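You operate a simulated robot arm through the tools that you are given. There is no shell and no other tool.

You run a simulated two-armed robot. Do the job below in one go: nothing can be reset, and whatever is moved stays where it is left.

JOB
Zero the probe in the steel cup.
Fine: dip it, correct the probe dial by what the orange meter shows, dip again till it reads 0 C; probe back in its socket.

Only the result counts: the job must be done as asked and must still hold three seconds after the hand-in. Knocking over, shifting, dropping, spilling or breaking anything else fails it.

ROBOT AND FRAMES
Two 7-joint arms with fingered hands on one trunk that stands fixed in place. Base frame: the origin is at the foot of the trunk, x ahead of it, y to its left, z up; the work surface is at about z = 860. Lengths are in mm, angles in degrees, forces in N, time in s.
The left shoulder is at [80, 198, 1504], the right one opposite. With the tool pointing down near the work surface each hand reaches from about 100 to 720 mm from the base axis, measured 20 degrees to its own side. Payload 4 kg a hand.
The TCP of each hand is the grasp point between the finger pads, 26 mm short of the fingertips. In the tool frame z runs along the fingers and y along their closing line. The gripper opens to 132 mm; its body begins 73 mm behind the TCP. The gripper is a hand of 4 fingers: y runs from the thumb to the fingers, the wrist lies at [0, 0, -239] in the tool frame, and closing takes about 1.5 s.
Orientation is that of the tool frame in the base frame, as a unit quaternion [x, y, z, w]. With the fingers straight down and closing along the base's y, the tool's x points along the base's -x, its y along +y and its z along -z.

CONTROLS
- The arms move only by the tool drive_tool. It takes "left_commands", "right_commands" or both (then of equal length, played together; a hand with none holds still); each is a list of rows, each a list of 6 numbers: the shift along the tool's x, y, z in mm, then the turn, a rotation vector about the tool's x, y, z in degrees. In form: [[x, y, z, wx, wy, wz], ...]. A call has 1 to 20 rows; each row shifts and turns the commanded pose from where the row before left it, along the tool's axes as they then stand. "left_jaw" and "right_jaw" are, for a hand that has rows, the opening, from 0 (shut) to 1 (fully open), set as the call begins (left out, the last holds). Each row takes 0.2 s and may step no farther than 50 mm and 8.6 degrees from the row before; otherwise, or with a gripper value out of range, the whole call is refused. Where a pose cannot be reached the arm comes as near as it can. A force on the tool above 40 N (or 10 N above the force at the start of the call, whichever is more), or a blocked arm, ends the call early, and 0.2 s more pass. Each finger travels about 72 mm/s and halts on what it meets, pressing with about 23 N; the grip force reading is that of the motor and also rises with nothing between the fingers. The clock runs only during rows and for 0.2 s after the last one: add rows that do not move to give the fingers time. It gives the time, the measured TCP pose, the force on the tool (base axes), the opening and the grip force at its end, in the units of the frame above (readings bear some noise), with the torque about the TCP (base axes, N m) and any sound that the robot's microphone picked up, and new pictures: "show" is both (left out), scene, wrist or none (wrist: the cameras of the hands that moved).
- Cameras (640 x 400 px; columns grow to the right, rows downward): "scene" is now at [112.2, 2.2, 1669.1]; the picture's right is [0.03, -1.00, 0.00], its down [-0.71, -0.02, -0.71] and it looks along [0.71, 0.02, -0.71] (base axes); focal length 339 px, centre (320, 200). "left" rides on the left gripper at [-68, 2, -97] in its tool frame; the picture's right is [-0.03, -1.00, 0.00], its down [0.82, -0.02, -0.58] and it looks along [0.58, -0.02, 0.82] (tool axes); focal length 270 px, centre (320, 200). "right" rides on the right gripper at [68, 2, -97] in its tool frame; the picture's right is [-0.02, 1.00, 0.00], its down [-0.82, -0.02, -0.58] and it looks along [-0.58, -0.01, 0.82] (tool axes); focal length 270 px, centre (320, 200). There is no depth. A picture from a camera that has moved, and an enlarged one, comes with that camera's place and axes in the base frame and with its lens.
- slide_trunk(by): slides the trunk up (or, below 0, down) by that many mm; the arms and the scene camera ride with it, the base frame stays. It gives what a move gives, with no picture.
- move_fingers(finger1, finger2, finger3, thumb_bend, hand): sets how far each is bent, from 0 (flat) to 1 (curled in); at 0.3 the hand is open as for a grip, at 0.7 the pads meet at the TCP. One left out holds its place. A second passes; each finger stops where it meets its share of the squeeze, and holds until it gets a number again. A gripper value or a shape takes the hand back. It gives what a move gives, with no picture; readings hold the bend of each and the force on the fingers (four entries, about 0 where the hand has none), thumb and palm.
- preshape(shape, hand): the hand has 4 fingers and takes this shape, open, in about a second: jaw (thumb against the fingers, like two jaws); tri (thumb and two fingers); tip (a fingertip pinch); poke (one finger out to press); point (the index stretched); flat (the hand flat); cup (the hand cupped); fist (a fist). The gripper value then closes the fingers along that shape, each until it touches; the sizes above hold for jaw. It gives what a move gives, with no picture.
- aim_head(pan, tilt): turns the head with the scene camera to pan (to the left, within 86 degrees either way) and tilt (down, from -29 to 69), counted from straight ahead of the robot. It gives what a move gives, and a new picture of the scene camera.
- inspect(camera, box): a new picture of the part [left, top, right, bottom] of that camera's present view, enlarged. No time passes.
- sign_off(): hands the job in; it is judged then, once.

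Places have to be worked out from the pictures, the camera data and where the tool is seen. Open the grippers and draw the arms clear of the work before you hand the job in, unless the task says otherwise.

The tools are called as a command line: name --argument value ..., lists and objects as JSON in quotes. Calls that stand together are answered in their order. drive_tool: Moves the arms, as the interface text tells. Its arguments: {"type":"object","properties":{"left_commands":{"type":"array","items":{"type":"array","items":{"type":"number"}}},"left_jaw":{"type":"number"},"right_commands":{"type":"array","items":{"type":"array","items":{"type":"number"}}},"right_jaw":{"type":"number"},"show":{"type":"string","enum":["both","scene","wrist","none"]}},"required":[]} The other tools are called the same way: slide_trunk (by) moves the trunk up or down; preshape (shape, hand) gives the hand a shape; move_fingers (finger1, finger2, finger3, thumb_bend, hand) moves the fingers one by one; aim_head (pan, tilt) turns the head that bears the scene camera; inspect (camera, box) takes an enlarged picture of a part of a camera's view; sign_off () hands the job in.

At the start:

```text
time_s: 0.0
left_tcp_pos: [597.8, 211.9, 1226.7]
left_ee_rot: [0.0, 1.0, 0.0, 0.0]
left_ft_force: [0.4, 0.7, 0.8]
left_moment: [-0.04, 0.0, -0.01]
left_opening: 132.0
left_grip_force: 0.0
left_shape: jaw
left_bend: [0.3, 0.3, 0.3, 0.3]
left_finger forces: [0.0, 0.0, 0.1, 0.0, 0.0, 0.1]
right_tcp_pos: [549.7, -317.0, 1226.2]
right_ee_rot: [0.001, 1.0, 0.0, 0.001]
right_ft_force: [0.1, -0.3, -0.2]
right_moment: [0.01, 0.0, 0.03]
right_opening: 132.0
right_grip_force: 0.0
right_shape: jaw
right_bend: [0.3, 0.3, 0.3, 0.3]
right_finger forces: [0.0, 0.0, 0.0, 0.0, 0.0, 0.0]
trunk travel left (down, up): [-814.0, 26.0]
head pan, tilt (commanded): [1.6, 44.9]
```

scene: 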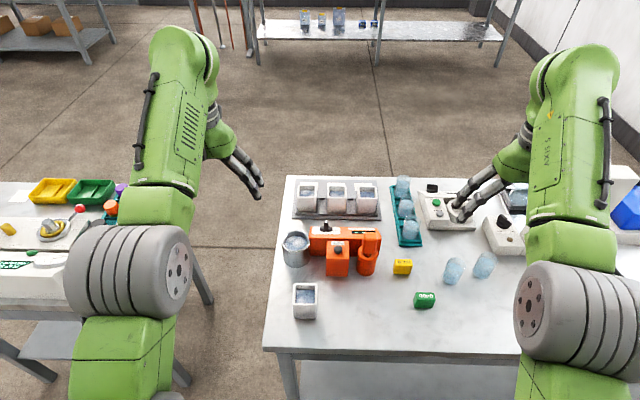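
right: 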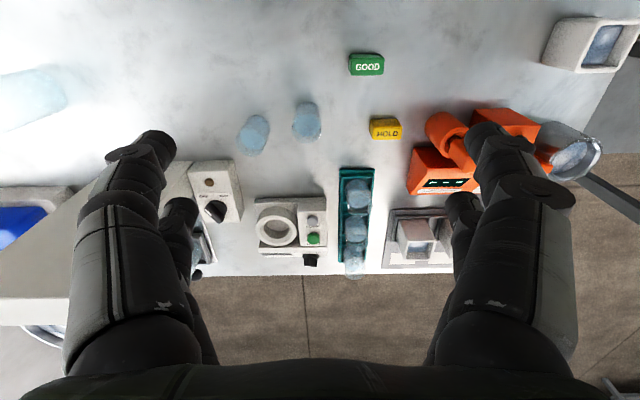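
left: 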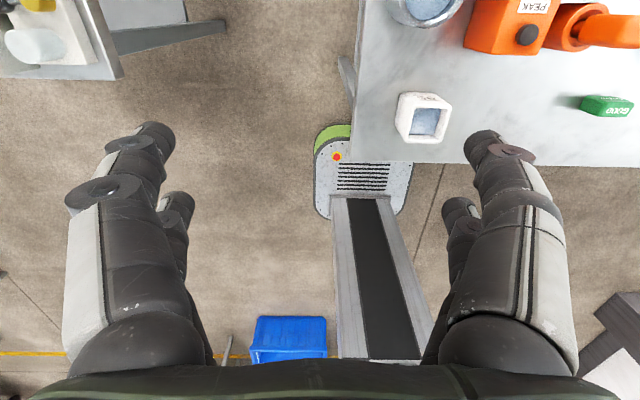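

The pictures show an orange meter with a holder beside a steel cup at about the middle of the right table. I enlarge the view to identify the meter, probe, dial and cup.

inspect --camera "scene" --box '[270, 210, 430, 310]'

inspect --camera "scene" --box '[270, 160, 550, 335]'

inspect --camera "right" --box '[380, 80, 640, 242]'

inspect --camera "left" --box '[380, 0, 640, 162]'

```text
4.00 times, centred on (350, 260) of scene
camera zoom: at [112.2, 2.2, 1669.1], right [0.03, -1.0, 0.0], down [-0.71, -0.02, -0.71], along [0.71, 0.02, -0.71], focal length 1358 px, centre (200, -40)
```

zoom: 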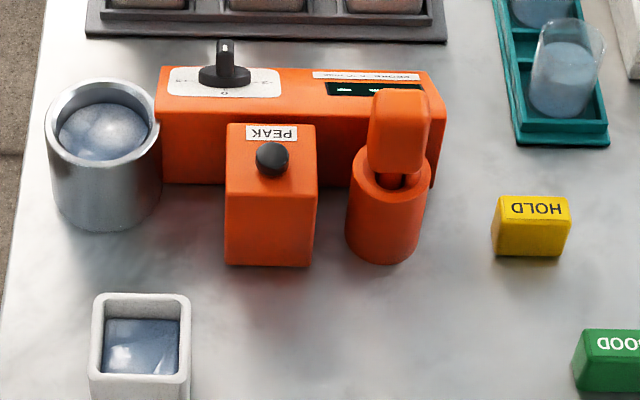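

```text
2.29 times, centred on (410, 248) of scene
camera zoom: at [112.2, 2.2, 1669.1], right [0.03, -1.0, 0.0], down [-0.71, -0.02, -0.71], along [0.71, 0.02, -0.71], focal length 776 px, centre (114, 91)
```

zoom: 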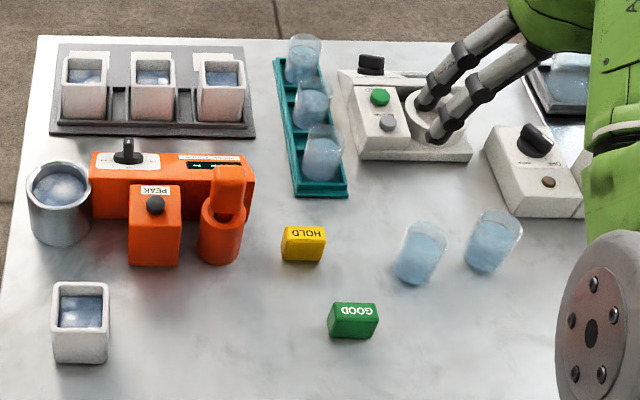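

```text
2.46 times, centred on (510, 161) of right
camera zoom: at [481.3, -315.6, 1323.9], right [0.02, 1.0, 0.0], down [0.82, -0.02, 0.58], along [0.58, -0.01, -0.82], focal length 665 px, centre (-148, 296)
```

zoom: 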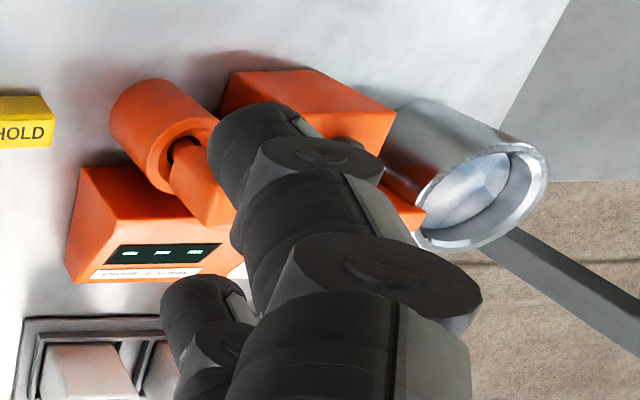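

```text
2.46 times, centred on (510, 81) of left
camera zoom: at [667.4, 212.0, 1323.4], right [0.03, -1.0, 0.0], down [-0.82, -0.02, 0.58], along [-0.58, -0.02, -0.82], focal length 665 px, centre (-148, 493)
```

zoom: 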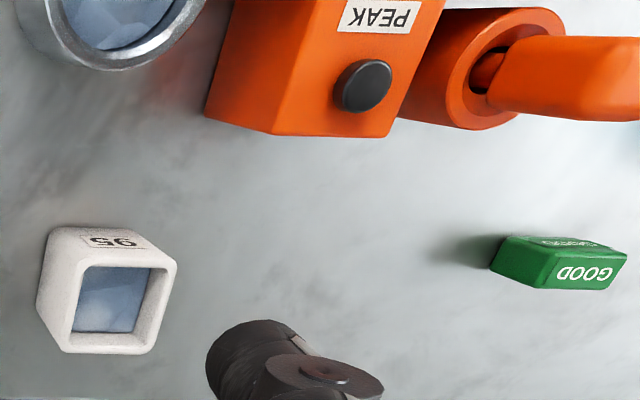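

The probe seems to be the orange handle in the round orange socket, and the dial is on top of the meter. I zoom further to read the dial, display and labels.

inspect --camera "scene" --box '[306, 216, 346, 241]'

inspect --camera "scene" --box '[340, 222, 388, 252]'

inspect --camera "scene" --box '[280, 222, 328, 252]'

inspect --camera "right" --box '[400, 150, 496, 210]'

```text
16.00 times, centred on (326, 228) of scene
camera zoom: at [112.2, 2.2, 1669.1], right [0.03, -1.0, 0.0], down [-0.71, -0.02, -0.71], along [0.71, 0.02, -0.71], focal length 5430 px, centre (224, -256)
```

zoom: 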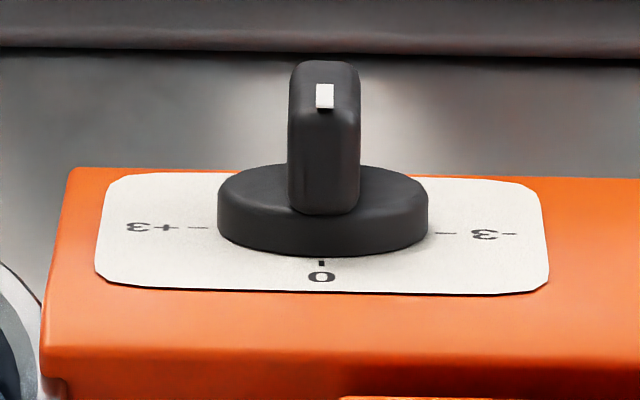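

```text
13.33 times, centred on (364, 237) of scene
camera zoom: at [112.2, 2.2, 1669.1], right [0.03, -1.0, 0.0], down [-0.71, -0.02, -0.71], along [0.71, 0.02, -0.71], focal length 4525 px, centre (-267, -293)
```

zoom: 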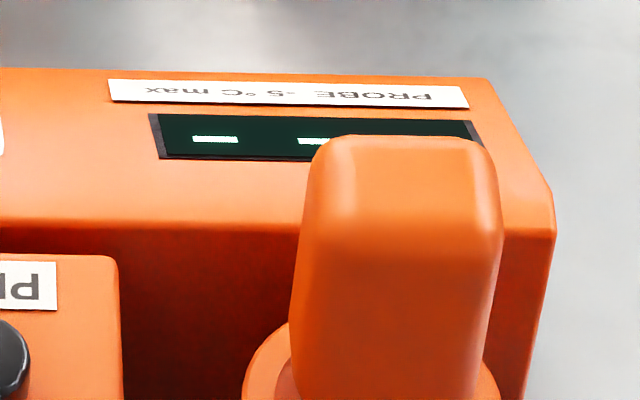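

```text
13.33 times, centred on (304, 237) of scene
camera zoom: at [112.2, 2.2, 1669.1], right [0.03, -1.0, 0.0], down [-0.71, -0.02, -0.71], along [0.71, 0.02, -0.71], focal length 4525 px, centre (533, -293)
```

zoom: 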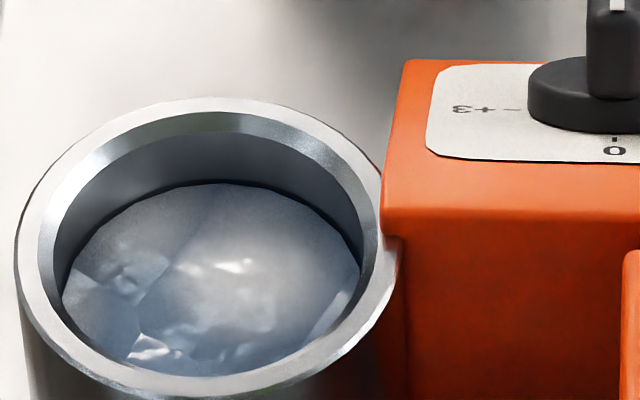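

```text
6.67 times, centred on (448, 180) of right
camera zoom: at [481.3, -315.6, 1323.9], right [0.02, 1.0, 0.0], down [0.82, -0.02, 0.58], along [0.58, -0.01, -0.82], focal length 1802 px, centre (-533, 333)
```

zoom: 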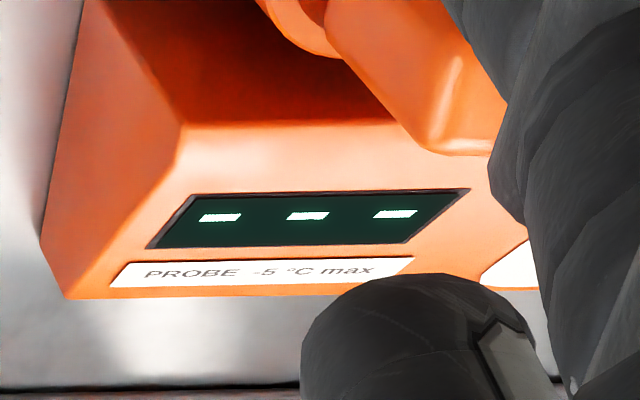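

The dial reads −3…0…+3, with the display showing "---" and the text facing away from the robot. I move the right hand at its current height so its camera looks at the meter more closely between the fingers.

drive_tool --right_commands '[[12, 46, 0, 0, 0, 0], [12, 46, 0, 0, 0, 0], [12, 46, 0, 0, 0, 0], [12, 46, 0, 0, 0, 0], [12, 46, 0, 0, 0, 0], [12, 46, 0, 0, 0, 0], [0, 0, 0, 0, 0, 0]]' --show "both"

```text
time_s: 1.6
left_tcp_pos: [598.0, 211.7, 1226.8]
left_ee_rot: [0.001, 1.0, 0.0, 0.0]
left_ft_force: [-0.2, 0.1, -0.3]
left_moment: [0.01, 0.01, 0.0]
left_opening: 131.7
left_grip_force: 0.0
left_shape: jaw
left_bend: [0.3, 0.3, 0.3, 0.3]
left_finger forces: [0.0, 0.0, 0.0, 0.1, 0.0, 0.0]
right_tcp_pos: [532.1, -43.6, 1210.5]
right_ee_rot: [0.001, 1.0, -0.001, 0.0]
right_ft_force: [0.9, -0.5, -1.5]
right_moment: [0.0, -0.02, 0.03]
right_opening: 132.1
right_grip_force: 0.2
right_shape: jaw
right_bend: [0.3, 0.3, 0.3, 0.3]
right_finger forces: [0.0, 0.0, 0.1, 0.1, 0.0, 0.0]
right hand out of reach, approached as far as the arm can: row 1, 2, 3, 4, 5
trunk travel left (down, up): [-814.0, 26.0]
head pan, tilt (commanded): [1.6, 44.9]
camera scene: at [112.2, 1.8, 1669.1], right [0.03, -1.0, 0.0], down [-0.71, -0.02, -0.71], along [0.71, 0.02, -0.71], focal length 339 px, centre (320, 200)
camera right: at [464.1, -40.7, 1307.4], right [0.02, 1.0, 0.0], down [0.82, -0.02, 0.58], along [0.58, -0.01, -0.82], focal length 270 px, centre (320, 200)
```

scene: 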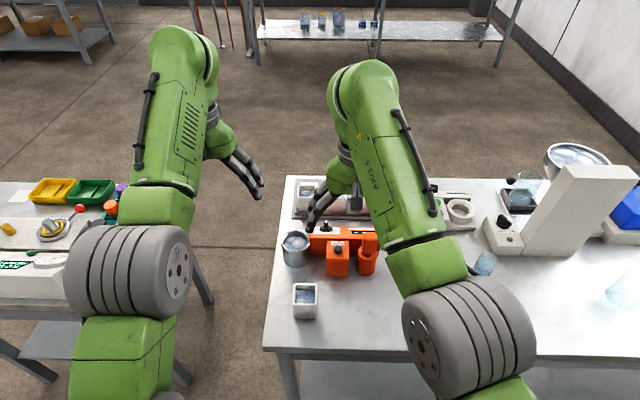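
right: 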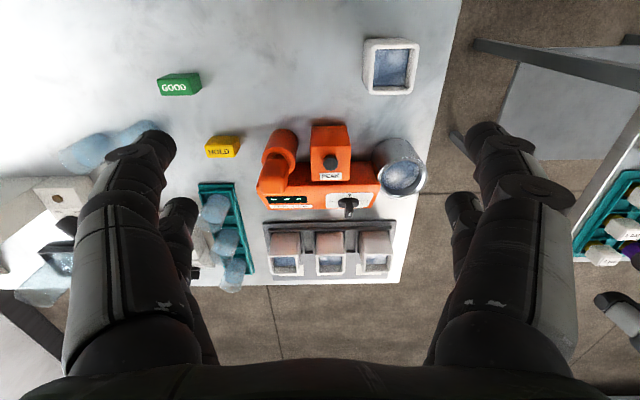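

The right camera now sees the whole meter between the fingers. I enlarge it.

inspect --camera "right" --box '[250, 110, 430, 222]'

inspect --camera "right" --box '[320, 180, 384, 220]'

inspect --camera "right" --box '[256, 180, 320, 220]'

inspect --camera "right" --box '[350, 30, 430, 80]'

```text
3.56 times, centred on (340, 166) of right
camera zoom: at [464.1, -40.7, 1307.4], right [0.02, 1.0, 0.0], down [0.82, -0.02, 0.58], along [0.58, -0.01, -0.82], focal length 961 px, centre (249, 321)
```

zoom: 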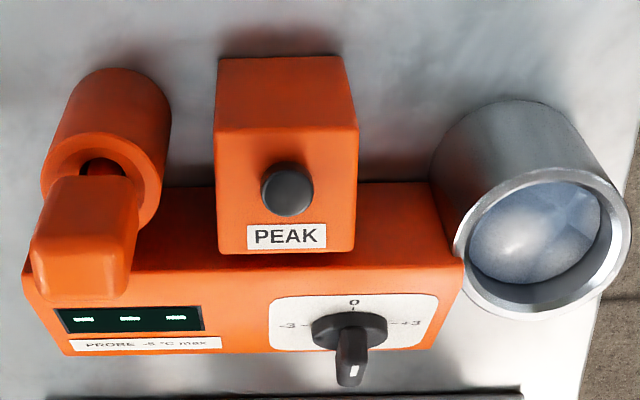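

```text
10.00 times, centred on (352, 200) of right
camera zoom: at [464.1, -40.7, 1307.4], right [0.02, 1.0, 0.0], down [0.82, -0.02, 0.58], along [0.58, -0.01, -0.82], focal length 2703 px, centre (0, 200)
```

zoom: 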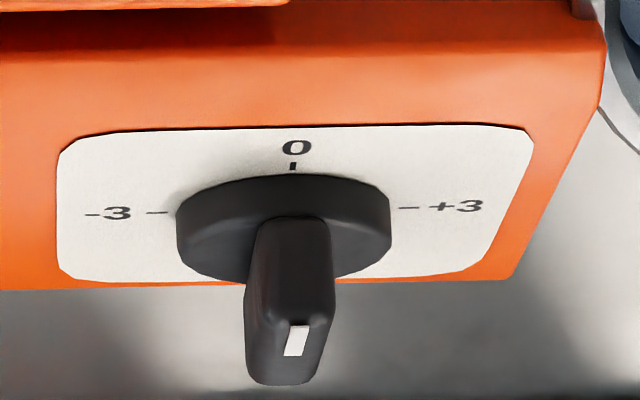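

```text
10.00 times, centred on (288, 200) of right
camera zoom: at [464.1, -40.7, 1307.4], right [0.02, 1.0, 0.0], down [0.82, -0.02, 0.58], along [0.58, -0.01, -0.82], focal length 2703 px, centre (640, 200)
```

zoom: 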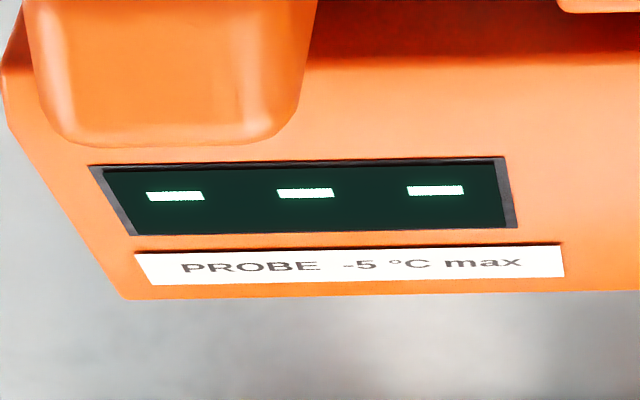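

```text
8.00 times, centred on (390, 55) of right
camera zoom: at [464.1, -40.7, 1307.4], right [0.02, 1.0, 0.0], down [0.82, -0.02, 0.58], along [0.58, -0.01, -0.82], focal length 2162 px, centre (-240, 1360)
```

zoom: 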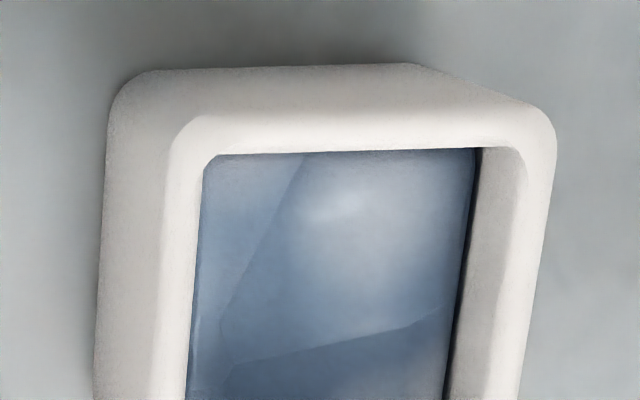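

The meter's panel slopes toward the far side, the dial bar points near 0, and the probe handle stands in the socket by the PEAK box. I draw the right hand back to the right and then lower the trunk, to get a second viewing angle and better reach.

drive_tool --right_commands '[[0, -46, 0, 0, 0, 0], [0, -46, 0, 0, 0, 0], [0, -46, 0, 0, 0, 0], [0, -46, 0, 0, 0, 0], [0, -46, 0, 0, 0, 0], [0, 0, 0, 0, 0, 0]]' --show "scene"

slide_trunk --by -200

aim_head --pan 0 --tilt 40

```text
time_s: 3.0
left_tcp_pos: [598.3, 211.3, 1226.9]
left_ee_rot: [0.0, 1.0, 0.001, 0.001]
left_ft_force: [-0.8, 1.0, 0.5]
left_moment: [0.01, 0.01, 0.02]
left_opening: 132.0
left_grip_force: 0.1
left_shape: jaw
left_bend: [0.3, 0.3, 0.3, 0.3]
left_finger forces: [0.0, 0.1, 0.0, 0.0, 0.0, 0.0]
right_tcp_pos: [555.7, -271.0, 1201.2]
right_ee_rot: [-0.001, 1.0, 0.001, 0.0]
right_ft_force: [-0.8, -0.1, 0.4]
right_moment: [-0.02, -0.01, -0.01]
right_opening: 131.9
right_grip_force: 0.1
right_shape: jaw
right_bend: [0.3, 0.3, 0.3, 0.3]
right_finger forces: [0.0, 0.1, 0.1, 0.0, 0.1, 0.0]
right hand out of reach, approached as far as the arm can: row 1, 2, 3
trunk travel left (down, up): [-814.0, 26.0]
head pan, tilt (commanded): [1.6, 44.9]
camera scene: at [112.3, 2.1, 1669.1], right [0.03, -1.0, 0.0], down [-0.71, -0.02, -0.71], along [0.71, 0.02, -0.71], focal length 339 px, centre (320, 200)
```

scene: 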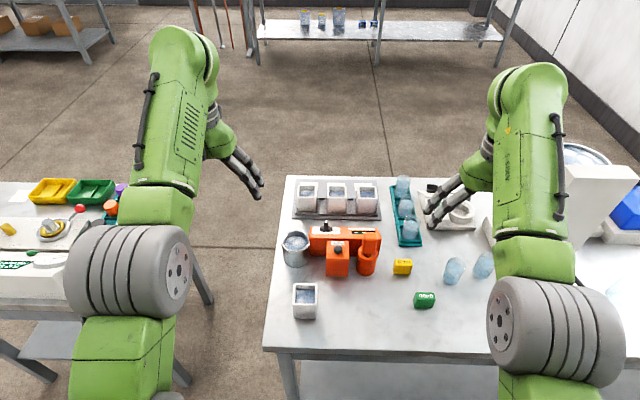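

```text
time_s: 5.2
left_tcp_pos: [597.0, 211.8, 1028.2]
left_ee_rot: [0.0, 1.0, 0.001, 0.0]
left_ft_force: [-0.3, -0.9, -0.1]
left_moment: [-0.02, 0.0, 0.02]
left_opening: 131.8
left_grip_force: 0.0
left_shape: jaw
left_bend: [0.3, 0.3, 0.3, 0.3]
left_finger forces: [0.1, 0.0, 0.1, 0.1, 0.1, 0.0]
right_tcp_pos: [555.8, -271.0, 1001.4]
right_ee_rot: [-0.001, 1.0, 0.0, 0.0]
right_ft_force: [0.4, 0.5, 0.5]
right_moment: [0.01, -0.01, 0.0]
right_opening: 132.0
right_grip_force: 0.0
right_shape: jaw
right_bend: [0.3, 0.3, 0.3, 0.3]
right_finger forces: [0.1, 0.1, 0.1, 0.0, 0.1, 0.0]
trunk travel left (down, up): [-614.0, 226.0]
head pan, tilt (commanded): [1.6, 44.9]
```

```text
time_s: 5.8
left_tcp_pos: [598.6, 210.6, 1027.4]
left_ee_rot: [-0.001, 1.0, -0.001, 0.0]
left_ft_force: [-0.4, 0.7, 0.2]
left_moment: [0.01, 0.03, -0.01]
left_opening: 131.9
left_grip_force: 0.1
left_shape: jaw
left_bend: [0.3, 0.3, 0.3, 0.3]
left_finger forces: [0.0, 0.1, 0.0, 0.0, 0.0, 0.1]
right_tcp_pos: [556.5, -270.4, 1000.0]
right_ee_rot: [0.0, 1.0, 0.001, 0.0]
right_ft_force: [-0.1, -0.1, 1.3]
right_moment: [-0.04, -0.03, 0.02]
right_opening: 132.1
right_grip_force: 0.0
right_shape: jaw
right_bend: [0.3, 0.3, 0.3, 0.3]
right_finger forces: [0.0, 0.0, 0.1, 0.1, 0.0, 0.1]
trunk travel left (down, up): [-614.0, 226.0]
head pan, tilt (commanded): [0.0, 40.0]
camera scene: at [115.7, -0.1, 1476.1], right [0.0, -1.0, 0.0], down [-0.64, 0.0, -0.77], along [0.77, 0.0, -0.64], focal length 339 px, centre (320, 200)
```

scene: 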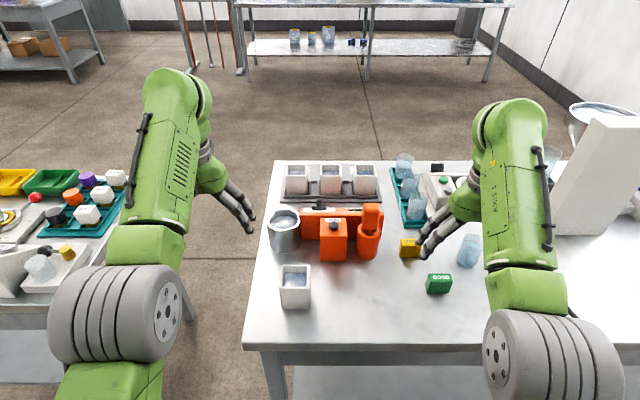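

The lower head gives a second angle on the meter, cup and probe. I enlarge it.

inspect --camera "scene" --box '[260, 190, 400, 278]'

inspect --camera "scene" --box '[340, 195, 396, 265]'

inspect --camera "scene" --box '[295, 195, 359, 235]'

```text
4.55 times, centred on (330, 234) of scene
camera zoom: at [115.7, -0.1, 1476.1], right [0.0, -1.0, 0.0], down [-0.64, 0.0, -0.77], along [0.77, 0.0, -0.64], focal length 1543 px, centre (274, 46)
```

zoom: 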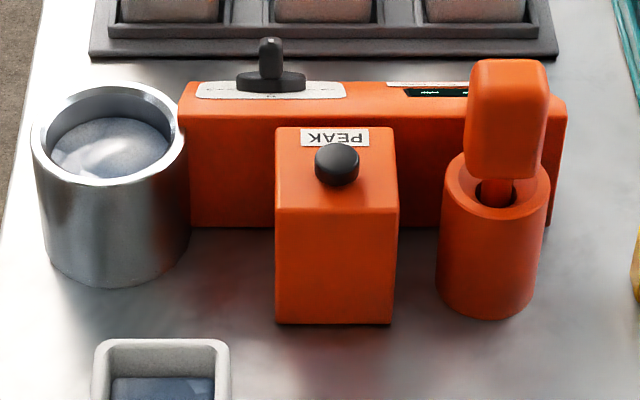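

```text
5.71 times, centred on (368, 230) of scene
camera zoom: at [115.7, -0.1, 1476.1], right [0.0, -1.0, 0.0], down [-0.64, 0.0, -0.77], along [0.77, 0.0, -0.64], focal length 1939 px, centre (46, 29)
```

zoom: 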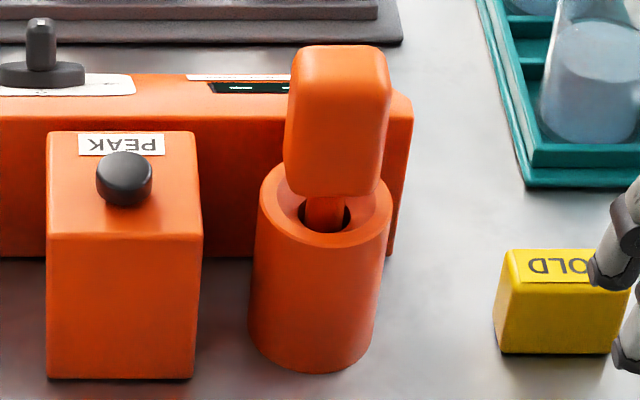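

```text
10.00 times, centred on (327, 215) of scene
camera zoom: at [115.7, -0.1, 1476.1], right [0.0, -1.0, 0.0], down [-0.64, 0.0, -0.77], along [0.77, 0.0, -0.64], focal length 3394 px, centre (250, 50)
```

zoom: 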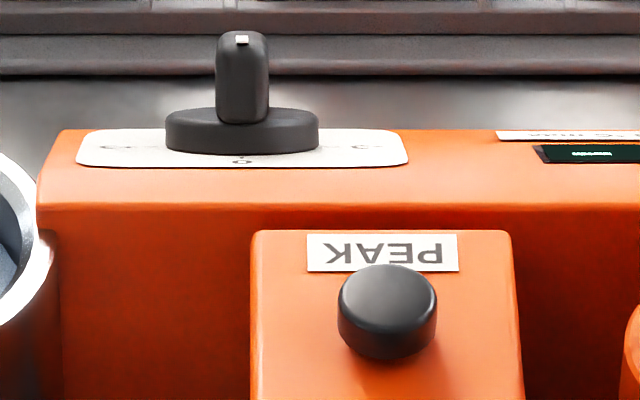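

From the two head views I place: the socket at about (655, −111) with its top at z≈934, the probe handle z≈954–1003 and about 39 wide, the cup at (688, 84) with its rim at z≈936, and the dial at about (747, 2, 913) on a ~31° sloped panel. I retreat the right hand and bring the left hand high above the probe, partly closed to stay clear of the PEAK button.

drive_tool --left_commands '[[0, 0, -41, 0, 0, 0], [0, 0, -41, 0, 0, 0], [-7, -40, 0, 0, 0, 0], [-7, -40, 0, 0, 0, 0], [-7, -40, 0, 0, 0, 0], [-7, -40, 0, 0, 0, 0], [-7, -40, 0, 0, 0, 0], [-7, -40, 0, 0, 0, 0], [-7, -40, 0, 0, 0, 0], [-7, -40, 0, 0, 0, 0], [0, 0, 0, 0, 0, 0]]' --left_jaw 0.62 --right_commands '[[5, -30, -20, 0, 0, 0], [5, -30, -20, 0, 0, 0], [5, -30, -20, 0, 0, 0], [0, 0, 0, 0, 0, 0], [0, 0, 0, 0, 0, 0], [0, 0, 0, 0, 0, 0], [0, 0, 0, 0, 0, 0], [0, 0, 0, 0, 0, 0], [0, 0, 0, 0, 0, 0], [0, 0, 0, 0, 0, 0], [0, 0, 0, 0, 0, 0]]' --show "both"

```text
time_s: 8.2
left_tcp_pos: [656.3, -76.6, 1072.8]
left_ee_rot: [-0.001, 1.0, 0.0, 0.001]
left_ft_force: [0.1, 0.2, 0.4]
left_moment: [0.01, -0.01, -0.02]
left_opening: 81.9
left_grip_force: 0.1
left_shape: jaw
left_bend: [0.71, 0.71, 0.71, 0.71]
left_finger forces: [0.0, 0.0, 0.0, 0.1, 0.0, 0.0]
left hand out of reach, approached as far as the arm can: row 1, 2, 9, 10
right_tcp_pos: [552.3, -363.5, 1036.0]
right_ee_rot: [0.0, 1.0, -0.001, 0.002]
right_ft_force: [0.1, 0.3, 0.2]
right_moment: [-0.03, -0.01, -0.02]
right_opening: 131.8
right_grip_force: 0.1
right_shape: jaw
right_bend: [0.3, 0.3, 0.3, 0.3]
right_finger forces: [0.0, 0.0, 0.0, 0.1, 0.0, 0.0]
right hand out of reach, approached as far as the arm can: row 2, 3
trunk travel left (down, up): [-614.0, 226.0]
head pan, tilt (commanded): [0.0, 40.0]
camera scene: at [115.4, 0.1, 1476.2], right [0.0, -1.0, 0.0], down [-0.64, 0.0, -0.77], along [0.77, 0.0, -0.64], focal length 339 px, centre (320, 200)
camera right: at [483.4, -361.7, 1133.0], right [0.02, 1.0, 0.0], down [0.81, -0.02, 0.58], along [0.58, -0.02, -0.81], focal length 270 px, centre (320, 200)
camera left: at [725.6, -76.6, 1168.9], right [0.03, -1.0, 0.0], down [-0.82, -0.02, 0.58], along [-0.58, -0.02, -0.82], focal length 270 px, centre (320, 200)
```

scene: 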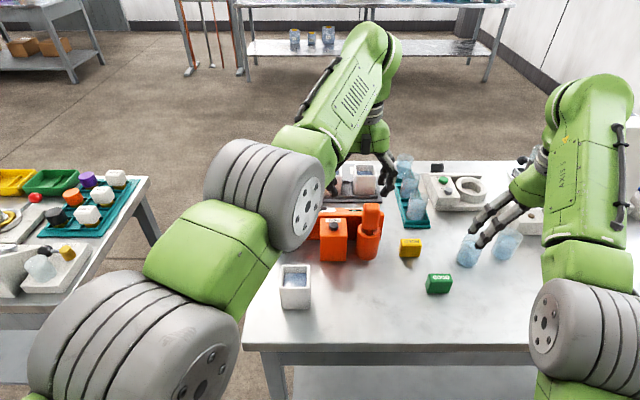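
right: 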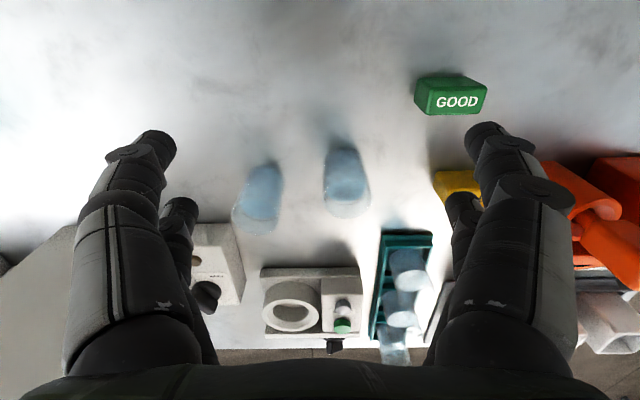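
left: 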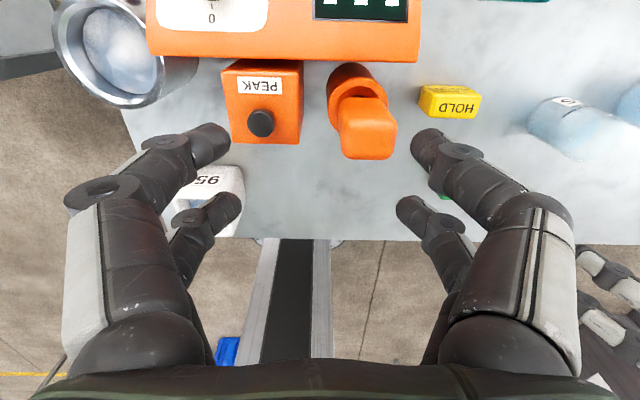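

The left hand ran into its reach limit at y≈−77, so I will lean it forward about the closing axis to bring the wrist nearer. First I enlarge the left camera's view, which now sees the dial and display from the far side.

inspect --camera "left" --box '[140, 0, 460, 200]'

inspect --camera "left" --box '[310, 50, 430, 170]'

inspect --camera "scene" --box '[300, 80, 440, 280]'

```text
2.00 times, centred on (300, 100) of left
camera zoom: at [725.6, -76.6, 1168.9], right [0.03, -1.0, 0.0], down [-0.82, -0.02, 0.58], along [-0.58, -0.02, -0.82], focal length 541 px, centre (360, 400)
```

zoom: 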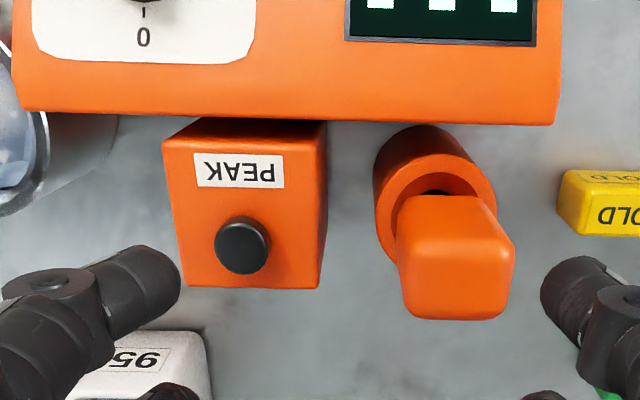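

```text
3.33 times, centred on (370, 110) of left
camera zoom: at [725.6, -76.6, 1168.9], right [0.03, -1.0, 0.0], down [-0.82, -0.02, 0.58], along [-0.58, -0.02, -0.82], focal length 901 px, centre (153, 500)
```

zoom: 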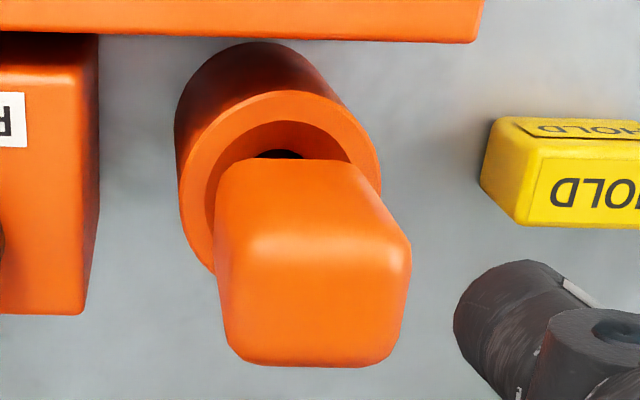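

```text
2.00 times, centred on (370, 180) of scene
camera zoom: at [115.4, 0.1, 1476.2], right [0.0, -1.0, 0.0], down [-0.64, 0.0, -0.77], along [0.77, 0.0, -0.64], focal length 679 px, centre (220, 240)
```

zoom: 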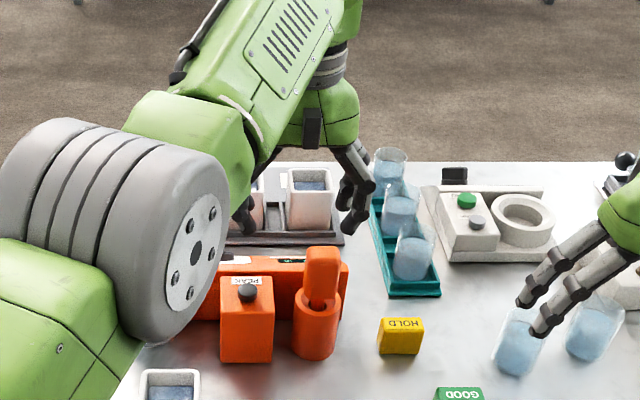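

The handle top is centred at about (655.5, −111), roughly 25 mm in x and 37 mm in y. I lean the left hand 20° forward about its closing axis and shift it over the handle.

drive_tool --left_commands '[[0, -11.5, 0, 0, -6.7, 0], [0, -11.5, 0, 0, -6.7, 0], [0, -11.5, 0, 0, -6.6, 0], [0, 0, 0, 0, 0, 0]]' --left_jaw 0.55 --show "both"

```text
time_s: 9.2
left_tcp_pos: [656.5, -111.8, 1070.0]
left_ee_rot: [-0.001, 0.985, 0.0, 0.175]
left_ft_force: [0.3, -0.5, 0.9]
left_moment: [-0.01, 0.01, 0.01]
left_opening: 73.1
left_grip_force: 0.1
left_shape: jaw
left_bend: [0.72, 0.72, 0.72, 0.7]
left_finger forces: [0.1, 0.0, 0.0, 0.1, 0.0, 0.0]
right_tcp_pos: [553.5, -362.9, 1034.9]
right_ee_rot: [-0.001, 1.0, -0.001, 0.001]
right_ft_force: [-0.6, -0.4, -0.3]
right_moment: [-0.01, 0.02, -0.01]
right_opening: 132.0
right_grip_force: 0.0
right_shape: jaw
right_bend: [0.3, 0.3, 0.3, 0.3]
right_finger forces: [0.0, 0.0, 0.1, 0.1, 0.1, 0.0]
trunk travel left (down, up): [-614.0, 226.0]
head pan, tilt (commanded): [0.0, 40.0]
camera scene: at [116.5, -0.2, 1476.1], right [0.0, -1.0, 0.0], down [-0.64, 0.0, -0.77], along [0.77, 0.0, -0.64], focal length 339 px, centre (320, 200)
camera left: at [689.0, -111.1, 1184.5], right [0.03, -1.0, 0.01], down [-0.96, -0.02, 0.26], along [-0.26, -0.02, -0.96], focal length 270 px, centre (320, 200)
```

scene: 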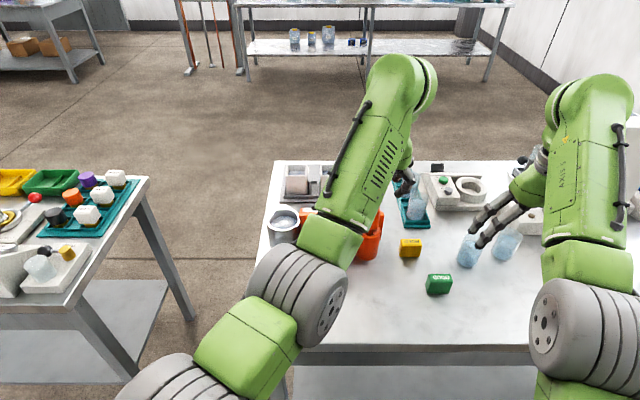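
left: 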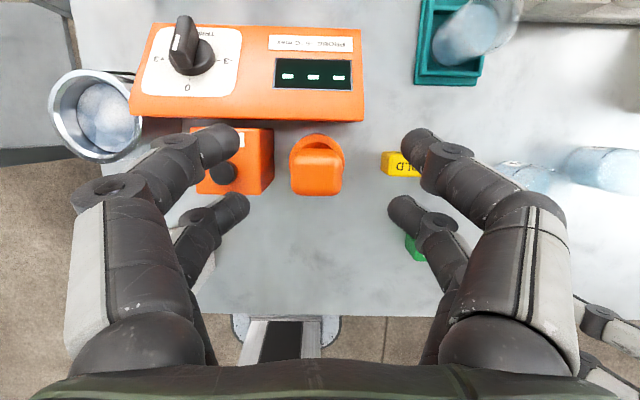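

The left camera now looks straight down on the panel. I enlarge the dial and the handle.

inspect --camera "left" --box '[130, 5, 258, 105]'

inspect --camera "left" --box '[180, 100, 460, 280]'

inspect --camera "left" --box '[258, 25, 366, 95]'

```text
4.00 times, centred on (194, 55) of left
camera zoom: at [689.0, -111.1, 1184.5], right [0.03, -1.0, 0.01], down [-0.96, -0.02, 0.26], along [-0.26, -0.02, -0.96], focal length 1081 px, centre (824, 780)
```

zoom: 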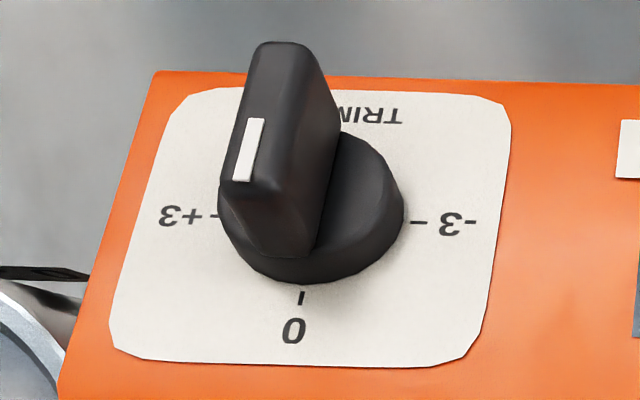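

```text
2.22 times, centred on (320, 190) of left
camera zoom: at [689.0, -111.1, 1184.5], right [0.03, -1.0, 0.01], down [-0.96, -0.02, 0.26], along [-0.26, -0.02, -0.96], focal length 601 px, centre (320, 222)
```

zoom: 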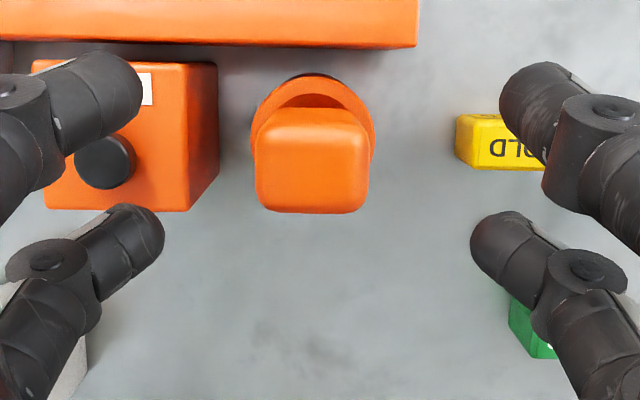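

```text
5.71 times, centred on (312, 60) of left
camera zoom: at [689.0, -111.1, 1184.5], right [0.03, -1.0, 0.01], down [-0.96, -0.02, 0.26], along [-0.26, -0.02, -0.96], focal length 1544 px, centre (366, 1000)
```

zoom: 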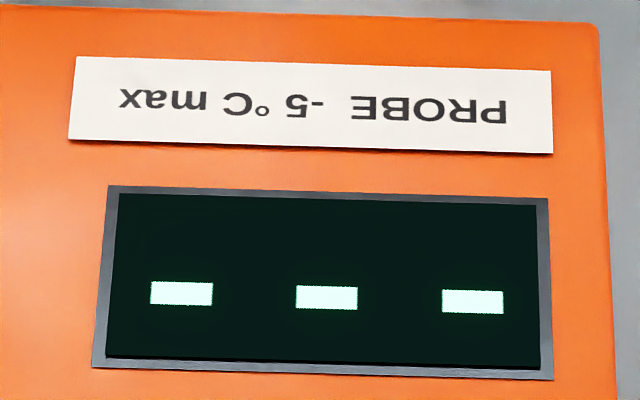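

The jaw fingers are paired about 37 mm apart along the tool's x, so the grip on the 25 mm depth would be marginal. I try other hand shapes on the idle right hand, in free air, to see how the fingers are laid out.

preshape --shape "tri" --hand "right"

inspect --camera "right" --box '[0, 0, 640, 400]'

preshape --shape "tip" --hand "right"

inspect --camera "right" --box '[0, 0, 640, 400]'

preshape --shape "poke" --hand "right"

inspect --camera "right" --box '[0, 0, 640, 400]'

```text
time_s: 10.1
left_tcp_pos: [655.5, -111.8, 1069.4]
left_ee_rot: [0.0, 0.985, 0.0, 0.174]
left_ft_force: [-0.4, -0.8, 0.3]
left_moment: [-0.01, 0.01, -0.01]
left_opening: 73.1
left_grip_force: 0.2
left_shape: jaw
left_bend: [0.72, 0.72, 0.72, 0.7]
left_finger forces: [0.0, 0.0, 0.1, 0.0, 0.1, 0.0]
right_tcp_pos: [552.0, -363.6, 1036.3]
right_ee_rot: [0.0, 1.0, -0.001, 0.002]
right_ft_force: [1.0, -0.1, 0.4]
right_moment: [-0.04, -0.04, 0.0]
right_opening: 131.9
right_grip_force: 0.0
right_shape: tri
right_bend: [0.3, 0.3, 0.3, 0.3]
right_finger forces: [0.0, 0.0, 0.0, 0.0, 0.1, 0.1]
trunk travel left (down, up): [-614.0, 226.0]
head pan, tilt (commanded): [0.0, 40.0]
```

```text
1.00 times, centred on (320, 200) of right (not enlarged: the box is as wide or as high as the picture)
camera zoom: at [483.5, -361.9, 1132.8], right [0.02, 1.0, 0.0], down [0.81, -0.02, 0.58], along [0.58, -0.02, -0.81], focal length 270 px, centre (320, 200)
```

zoom: 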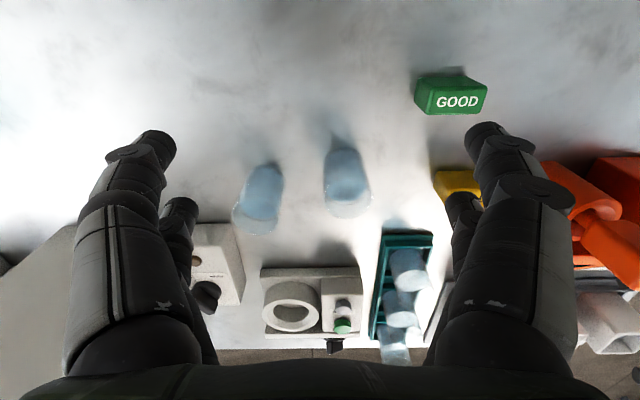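

```text
time_s: 11.0
left_tcp_pos: [656.1, -111.4, 1069.2]
left_ee_rot: [0.0, 0.985, 0.001, 0.173]
left_ft_force: [-0.3, 0.0, 0.1]
left_moment: [-0.03, 0.0, 0.01]
left_opening: 73.0
left_grip_force: 0.1
left_shape: jaw
left_bend: [0.72, 0.72, 0.72, 0.7]
left_finger forces: [0.0, 0.0, 0.0, 0.0, 0.1, 0.0]
right_tcp_pos: [552.0, -364.7, 1035.1]
right_ee_rot: [-0.001, 1.0, -0.002, 0.001]
right_ft_force: [-0.1, 0.4, 0.6]
right_moment: [0.0, 0.0, -0.01]
right_opening: 132.0
right_grip_force: 0.1
right_shape: tip
right_bend: [0.3, 0.3, 0.3, 0.3]
right_finger forces: [0.0, 0.1, 0.1, 0.1, 0.0, 0.0]
trunk travel left (down, up): [-614.0, 226.0]
head pan, tilt (commanded): [0.0, 40.0]
```

```text
1.00 times, centred on (320, 200) of right (not enlarged: the box is as wide or as high as the picture)
camera zoom: at [483.7, -361.9, 1132.7], right [0.02, 1.0, 0.0], down [0.81, -0.02, 0.58], along [0.58, -0.02, -0.81], focal length 270 px, centre (320, 200)
```

zoom: 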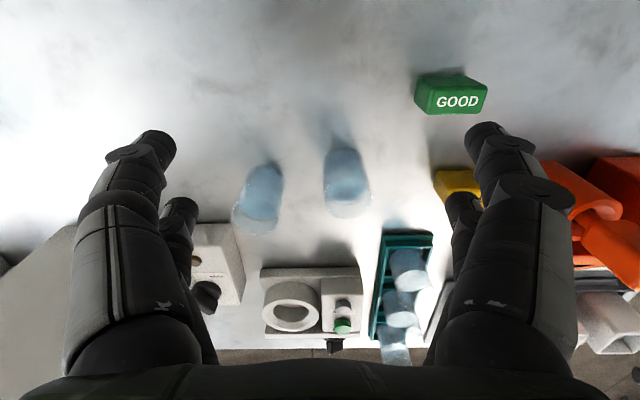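

```text
time_s: 11.9
left_tcp_pos: [656.0, -112.5, 1070.9]
left_ee_rot: [0.0, 0.985, 0.0, 0.173]
left_ft_force: [-0.1, 0.1, -0.3]
left_moment: [0.01, -0.03, 0.0]
left_opening: 73.3
left_grip_force: 0.0
left_shape: jaw
left_bend: [0.72, 0.72, 0.72, 0.7]
left_finger forces: [0.0, 0.0, 0.0, 0.0, 0.0, 0.0]
right_tcp_pos: [552.8, -363.9, 1035.3]
right_ee_rot: [0.0, 1.0, -0.001, 0.001]
right_ft_force: [0.1, 0.5, 0.5]
right_moment: [-0.01, 0.02, 0.03]
right_opening: 0.1
right_grip_force: 0.0
right_shape: poke
right_bend: [1.0, 1.0, 1.0, 0.34]
right_finger forces: [0.0, 0.0, 0.0, 0.0, 0.1, 0.0]
trunk travel left (down, up): [-614.0, 226.0]
head pan, tilt (commanded): [0.0, 40.0]
```

```text
1.00 times, centred on (320, 200) of right (not enlarged: the box is as wide or as high as the picture)
camera zoom: at [483.6, -361.9, 1132.7], right [0.02, 1.0, 0.0], down [0.81, -0.02, 0.58], along [0.58, -0.02, -0.81], focal length 270 px, centre (320, 200)
```

zoom: 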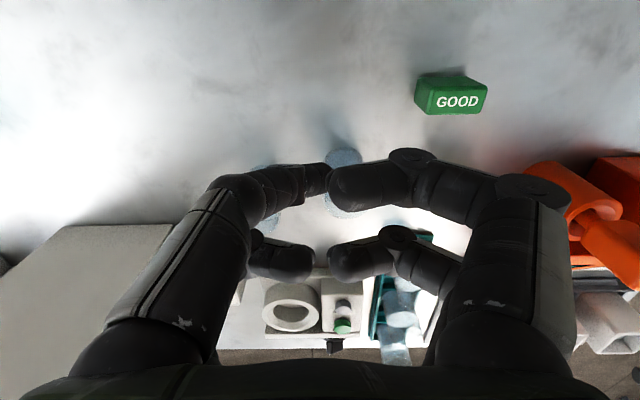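

The poke shape curls the fingers; I look at the right hand from the scene camera to understand its form.

inspect --camera "scene" --box '[440, 120, 640, 270]'

drive_tool --right_commands '[[0, 0, 0, 0, 0, 0], [0, 0, 0, 0, 0, 0]]' --show "wrist"

```text
2.67 times, centred on (540, 195) of scene
camera zoom: at [115.8, -0.2, 1476.1], right [0.0, -1.0, 0.0], down [-0.64, 0.0, -0.77], along [0.77, 0.0, -0.64], focal length 905 px, centre (-267, 213)
```

zoom: 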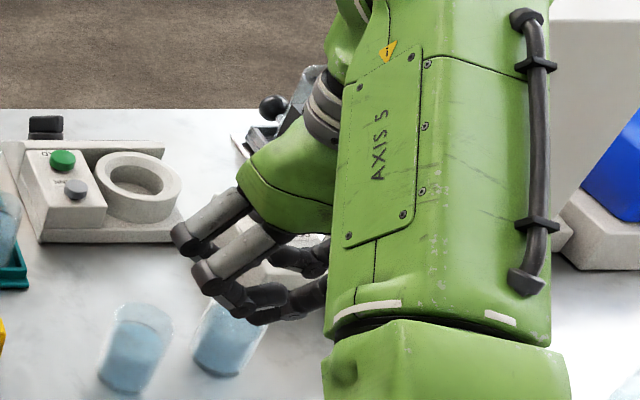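

```text
time_s: 12.5
left_tcp_pos: [655.9, -111.9, 1072.3]
left_ee_rot: [-0.001, 0.985, 0.0, 0.174]
left_ft_force: [0.6, -0.3, -0.1]
left_moment: [0.01, 0.02, 0.0]
left_opening: 73.0
left_grip_force: 0.0
left_shape: jaw
left_bend: [0.72, 0.72, 0.72, 0.7]
left_finger forces: [0.1, 0.0, 0.1, 0.1, 0.0, 0.0]
right_tcp_pos: [551.8, -364.5, 1035.6]
right_ee_rot: [0.0, 1.0, -0.001, 0.002]
right_ft_force: [-1.1, 0.5, 0.4]
right_moment: [-0.02, 0.03, 0.03]
right_opening: 0.0
right_grip_force: 0.1
right_shape: poke
right_bend: [1.0, 1.0, 1.0, 0.34]
right_finger forces: [0.0, 0.0, 0.0, 0.0, 0.1, 0.0]
trunk travel left (down, up): [-614.0, 226.0]
head pan, tilt (commanded): [0.0, 40.0]
camera right: at [483.6, -361.9, 1132.7], right [0.02, 1.0, 0.0], down [0.81, -0.02, 0.58], along [0.58, -0.02, -0.81], focal length 270 px, centre (320, 200)
```

right: 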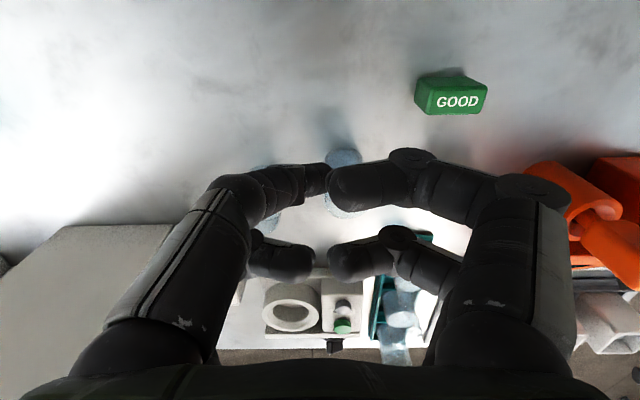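

In poke shape the thumb stretches out along the tool axis and the others curl. I test how tri and tip close, in free air with the right hand.

preshape --shape "tri" --hand "right"

drive_tool --right_commands '[[0, 0, 0, 0, 0, 0], [0, 0, 0, 0, 0, 0], [0, 0, 0, 0, 0, 0], [0, 0, 0, 0, 0, 0], [0, 0, 0, 0, 0, 0], [0, 0, 0, 0, 0, 0]]' --right_jaw 0.25 --show "wrist"

preshape --shape "jaw" --hand "right"

drive_tool --right_commands '[[0, 0, 0, 0, 0, 0], [0, 0, 0, 0, 0, 0], [0, 0, 0, 0, 0, 0], [0, 0, 0, 0, 0, 0], [0, 0, 0, 0, 0, 0], [0, 0, 0, 0, 0, 0]]' --right_jaw 0.25 --show "wrist"

```text
time_s: 13.4
left_tcp_pos: [655.5, -111.2, 1069.4]
left_ee_rot: [0.0, 0.985, 0.0, 0.174]
left_ft_force: [0.1, -0.8, 0.2]
left_moment: [0.01, 0.01, 0.01]
left_opening: 72.8
left_grip_force: 0.1
left_shape: jaw
left_bend: [0.72, 0.72, 0.72, 0.7]
left_finger forces: [0.0, 0.0, 0.1, 0.1, 0.1, 0.0]
right_tcp_pos: [552.6, -363.9, 1036.5]
right_ee_rot: [0.0, 1.0, -0.001, 0.001]
right_ft_force: [0.2, -0.4, 0.0]
right_moment: [-0.02, 0.0, 0.03]
right_opening: 131.7
right_grip_force: 0.0
right_shape: tri
right_bend: [0.3, 0.3, 0.3, 0.3]
right_finger forces: [0.0, 0.0, 0.0, 0.0, 0.0, 0.1]
trunk travel left (down, up): [-614.0, 226.0]
head pan, tilt (commanded): [0.0, 40.0]
```

```text
time_s: 14.8
left_tcp_pos: [656.7, -112.2, 1070.2]
left_ee_rot: [0.0, 0.985, 0.001, 0.174]
left_ft_force: [0.0, -0.7, -0.5]
left_moment: [-0.04, -0.01, 0.01]
left_opening: 73.1
left_grip_force: 0.1
left_shape: jaw
left_bend: [0.72, 0.72, 0.72, 0.7]
left_finger forces: [0.1, 0.0, 0.0, 0.0, 0.1, 0.1]
right_tcp_pos: [552.5, -362.9, 1035.3]
right_ee_rot: [0.0, 1.0, -0.001, 0.002]
right_ft_force: [-0.7, -0.8, 0.2]
right_moment: [0.01, -0.01, -0.02]
right_opening: 33.2
right_grip_force: 0.1
right_shape: tri
right_bend: [0.73, 0.73, 0.73, 0.7]
right_finger forces: [0.0, 0.1, 0.0, 0.0, 0.0, 0.0]
trunk travel left (down, up): [-614.0, 226.0]
head pan, tilt (commanded): [0.0, 40.0]
camera right: at [483.6, -361.9, 1132.8], right [0.02, 1.0, 0.0], down [0.81, -0.02, 0.58], along [0.58, -0.02, -0.81], focal length 270 px, centre (320, 200)
```

right: 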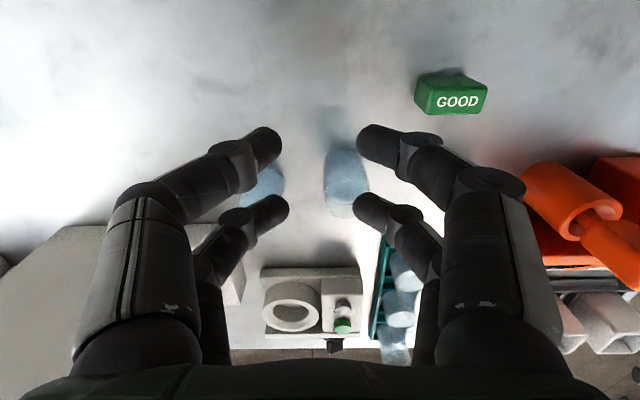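

```text
time_s: 15.7
left_tcp_pos: [657.2, -111.9, 1070.9]
left_ee_rot: [0.0, 0.985, 0.001, 0.173]
left_ft_force: [-0.1, -0.1, -1.1]
left_moment: [-0.02, -0.04, 0.01]
left_opening: 73.0
left_grip_force: 0.1
left_shape: jaw
left_bend: [0.72, 0.72, 0.72, 0.7]
left_finger forces: [0.1, 0.1, 0.1, 0.0, 0.0, 0.0]
right_tcp_pos: [552.1, -364.8, 1035.9]
right_ee_rot: [0.0, 1.0, -0.001, 0.002]
right_ft_force: [-0.8, -0.4, 1.2]
right_moment: [0.0, -0.02, -0.01]
right_opening: 131.9
right_grip_force: 0.0
right_shape: jaw
right_bend: [0.3, 0.3, 0.3, 0.3]
right_finger forces: [0.0, 0.1, 0.1, 0.1, 0.0, 0.1]
trunk travel left (down, up): [-614.0, 226.0]
head pan, tilt (commanded): [0.0, 40.0]
```

```text
time_s: 17.1
left_tcp_pos: [656.1, -111.9, 1071.2]
left_ee_rot: [0.0, 0.985, -0.001, 0.174]
left_ft_force: [-0.1, 0.0, 0.9]
left_moment: [-0.01, -0.01, 0.04]
left_opening: 73.3
left_grip_force: 0.1
left_shape: jaw
left_bend: [0.72, 0.72, 0.72, 0.7]
left_finger forces: [0.1, 0.1, 0.0, 0.1, 0.0, 0.0]
right_tcp_pos: [552.5, -363.0, 1037.3]
right_ee_rot: [0.001, 1.0, 0.0, 0.001]
right_ft_force: [0.2, 0.3, 0.0]
right_moment: [0.01, 0.05, 0.01]
right_opening: 33.5
right_grip_force: 0.0
right_shape: jaw
right_bend: [0.73, 0.73, 0.73, 0.7]
right_finger forces: [0.0, 0.0, 0.0, 0.0, 0.0, 0.0]
trunk travel left (down, up): [-614.0, 226.0]
head pan, tilt (commanded): [0.0, 40.0]
camera right: at [483.6, -361.9, 1132.7], right [0.02, 1.0, 0.0], down [0.81, -0.02, 0.58], along [0.58, -0.02, -0.81], focal length 270 px, centre (320, 200)
```

right: 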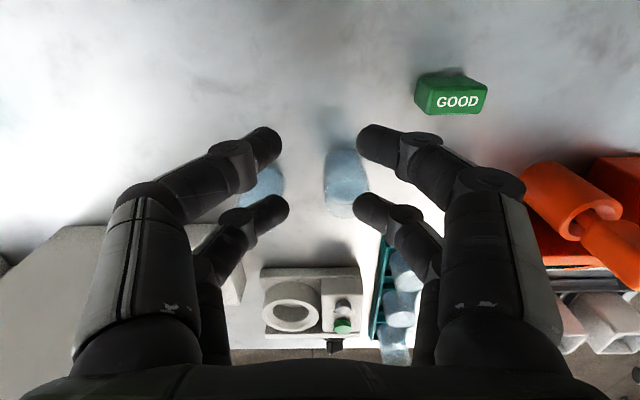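

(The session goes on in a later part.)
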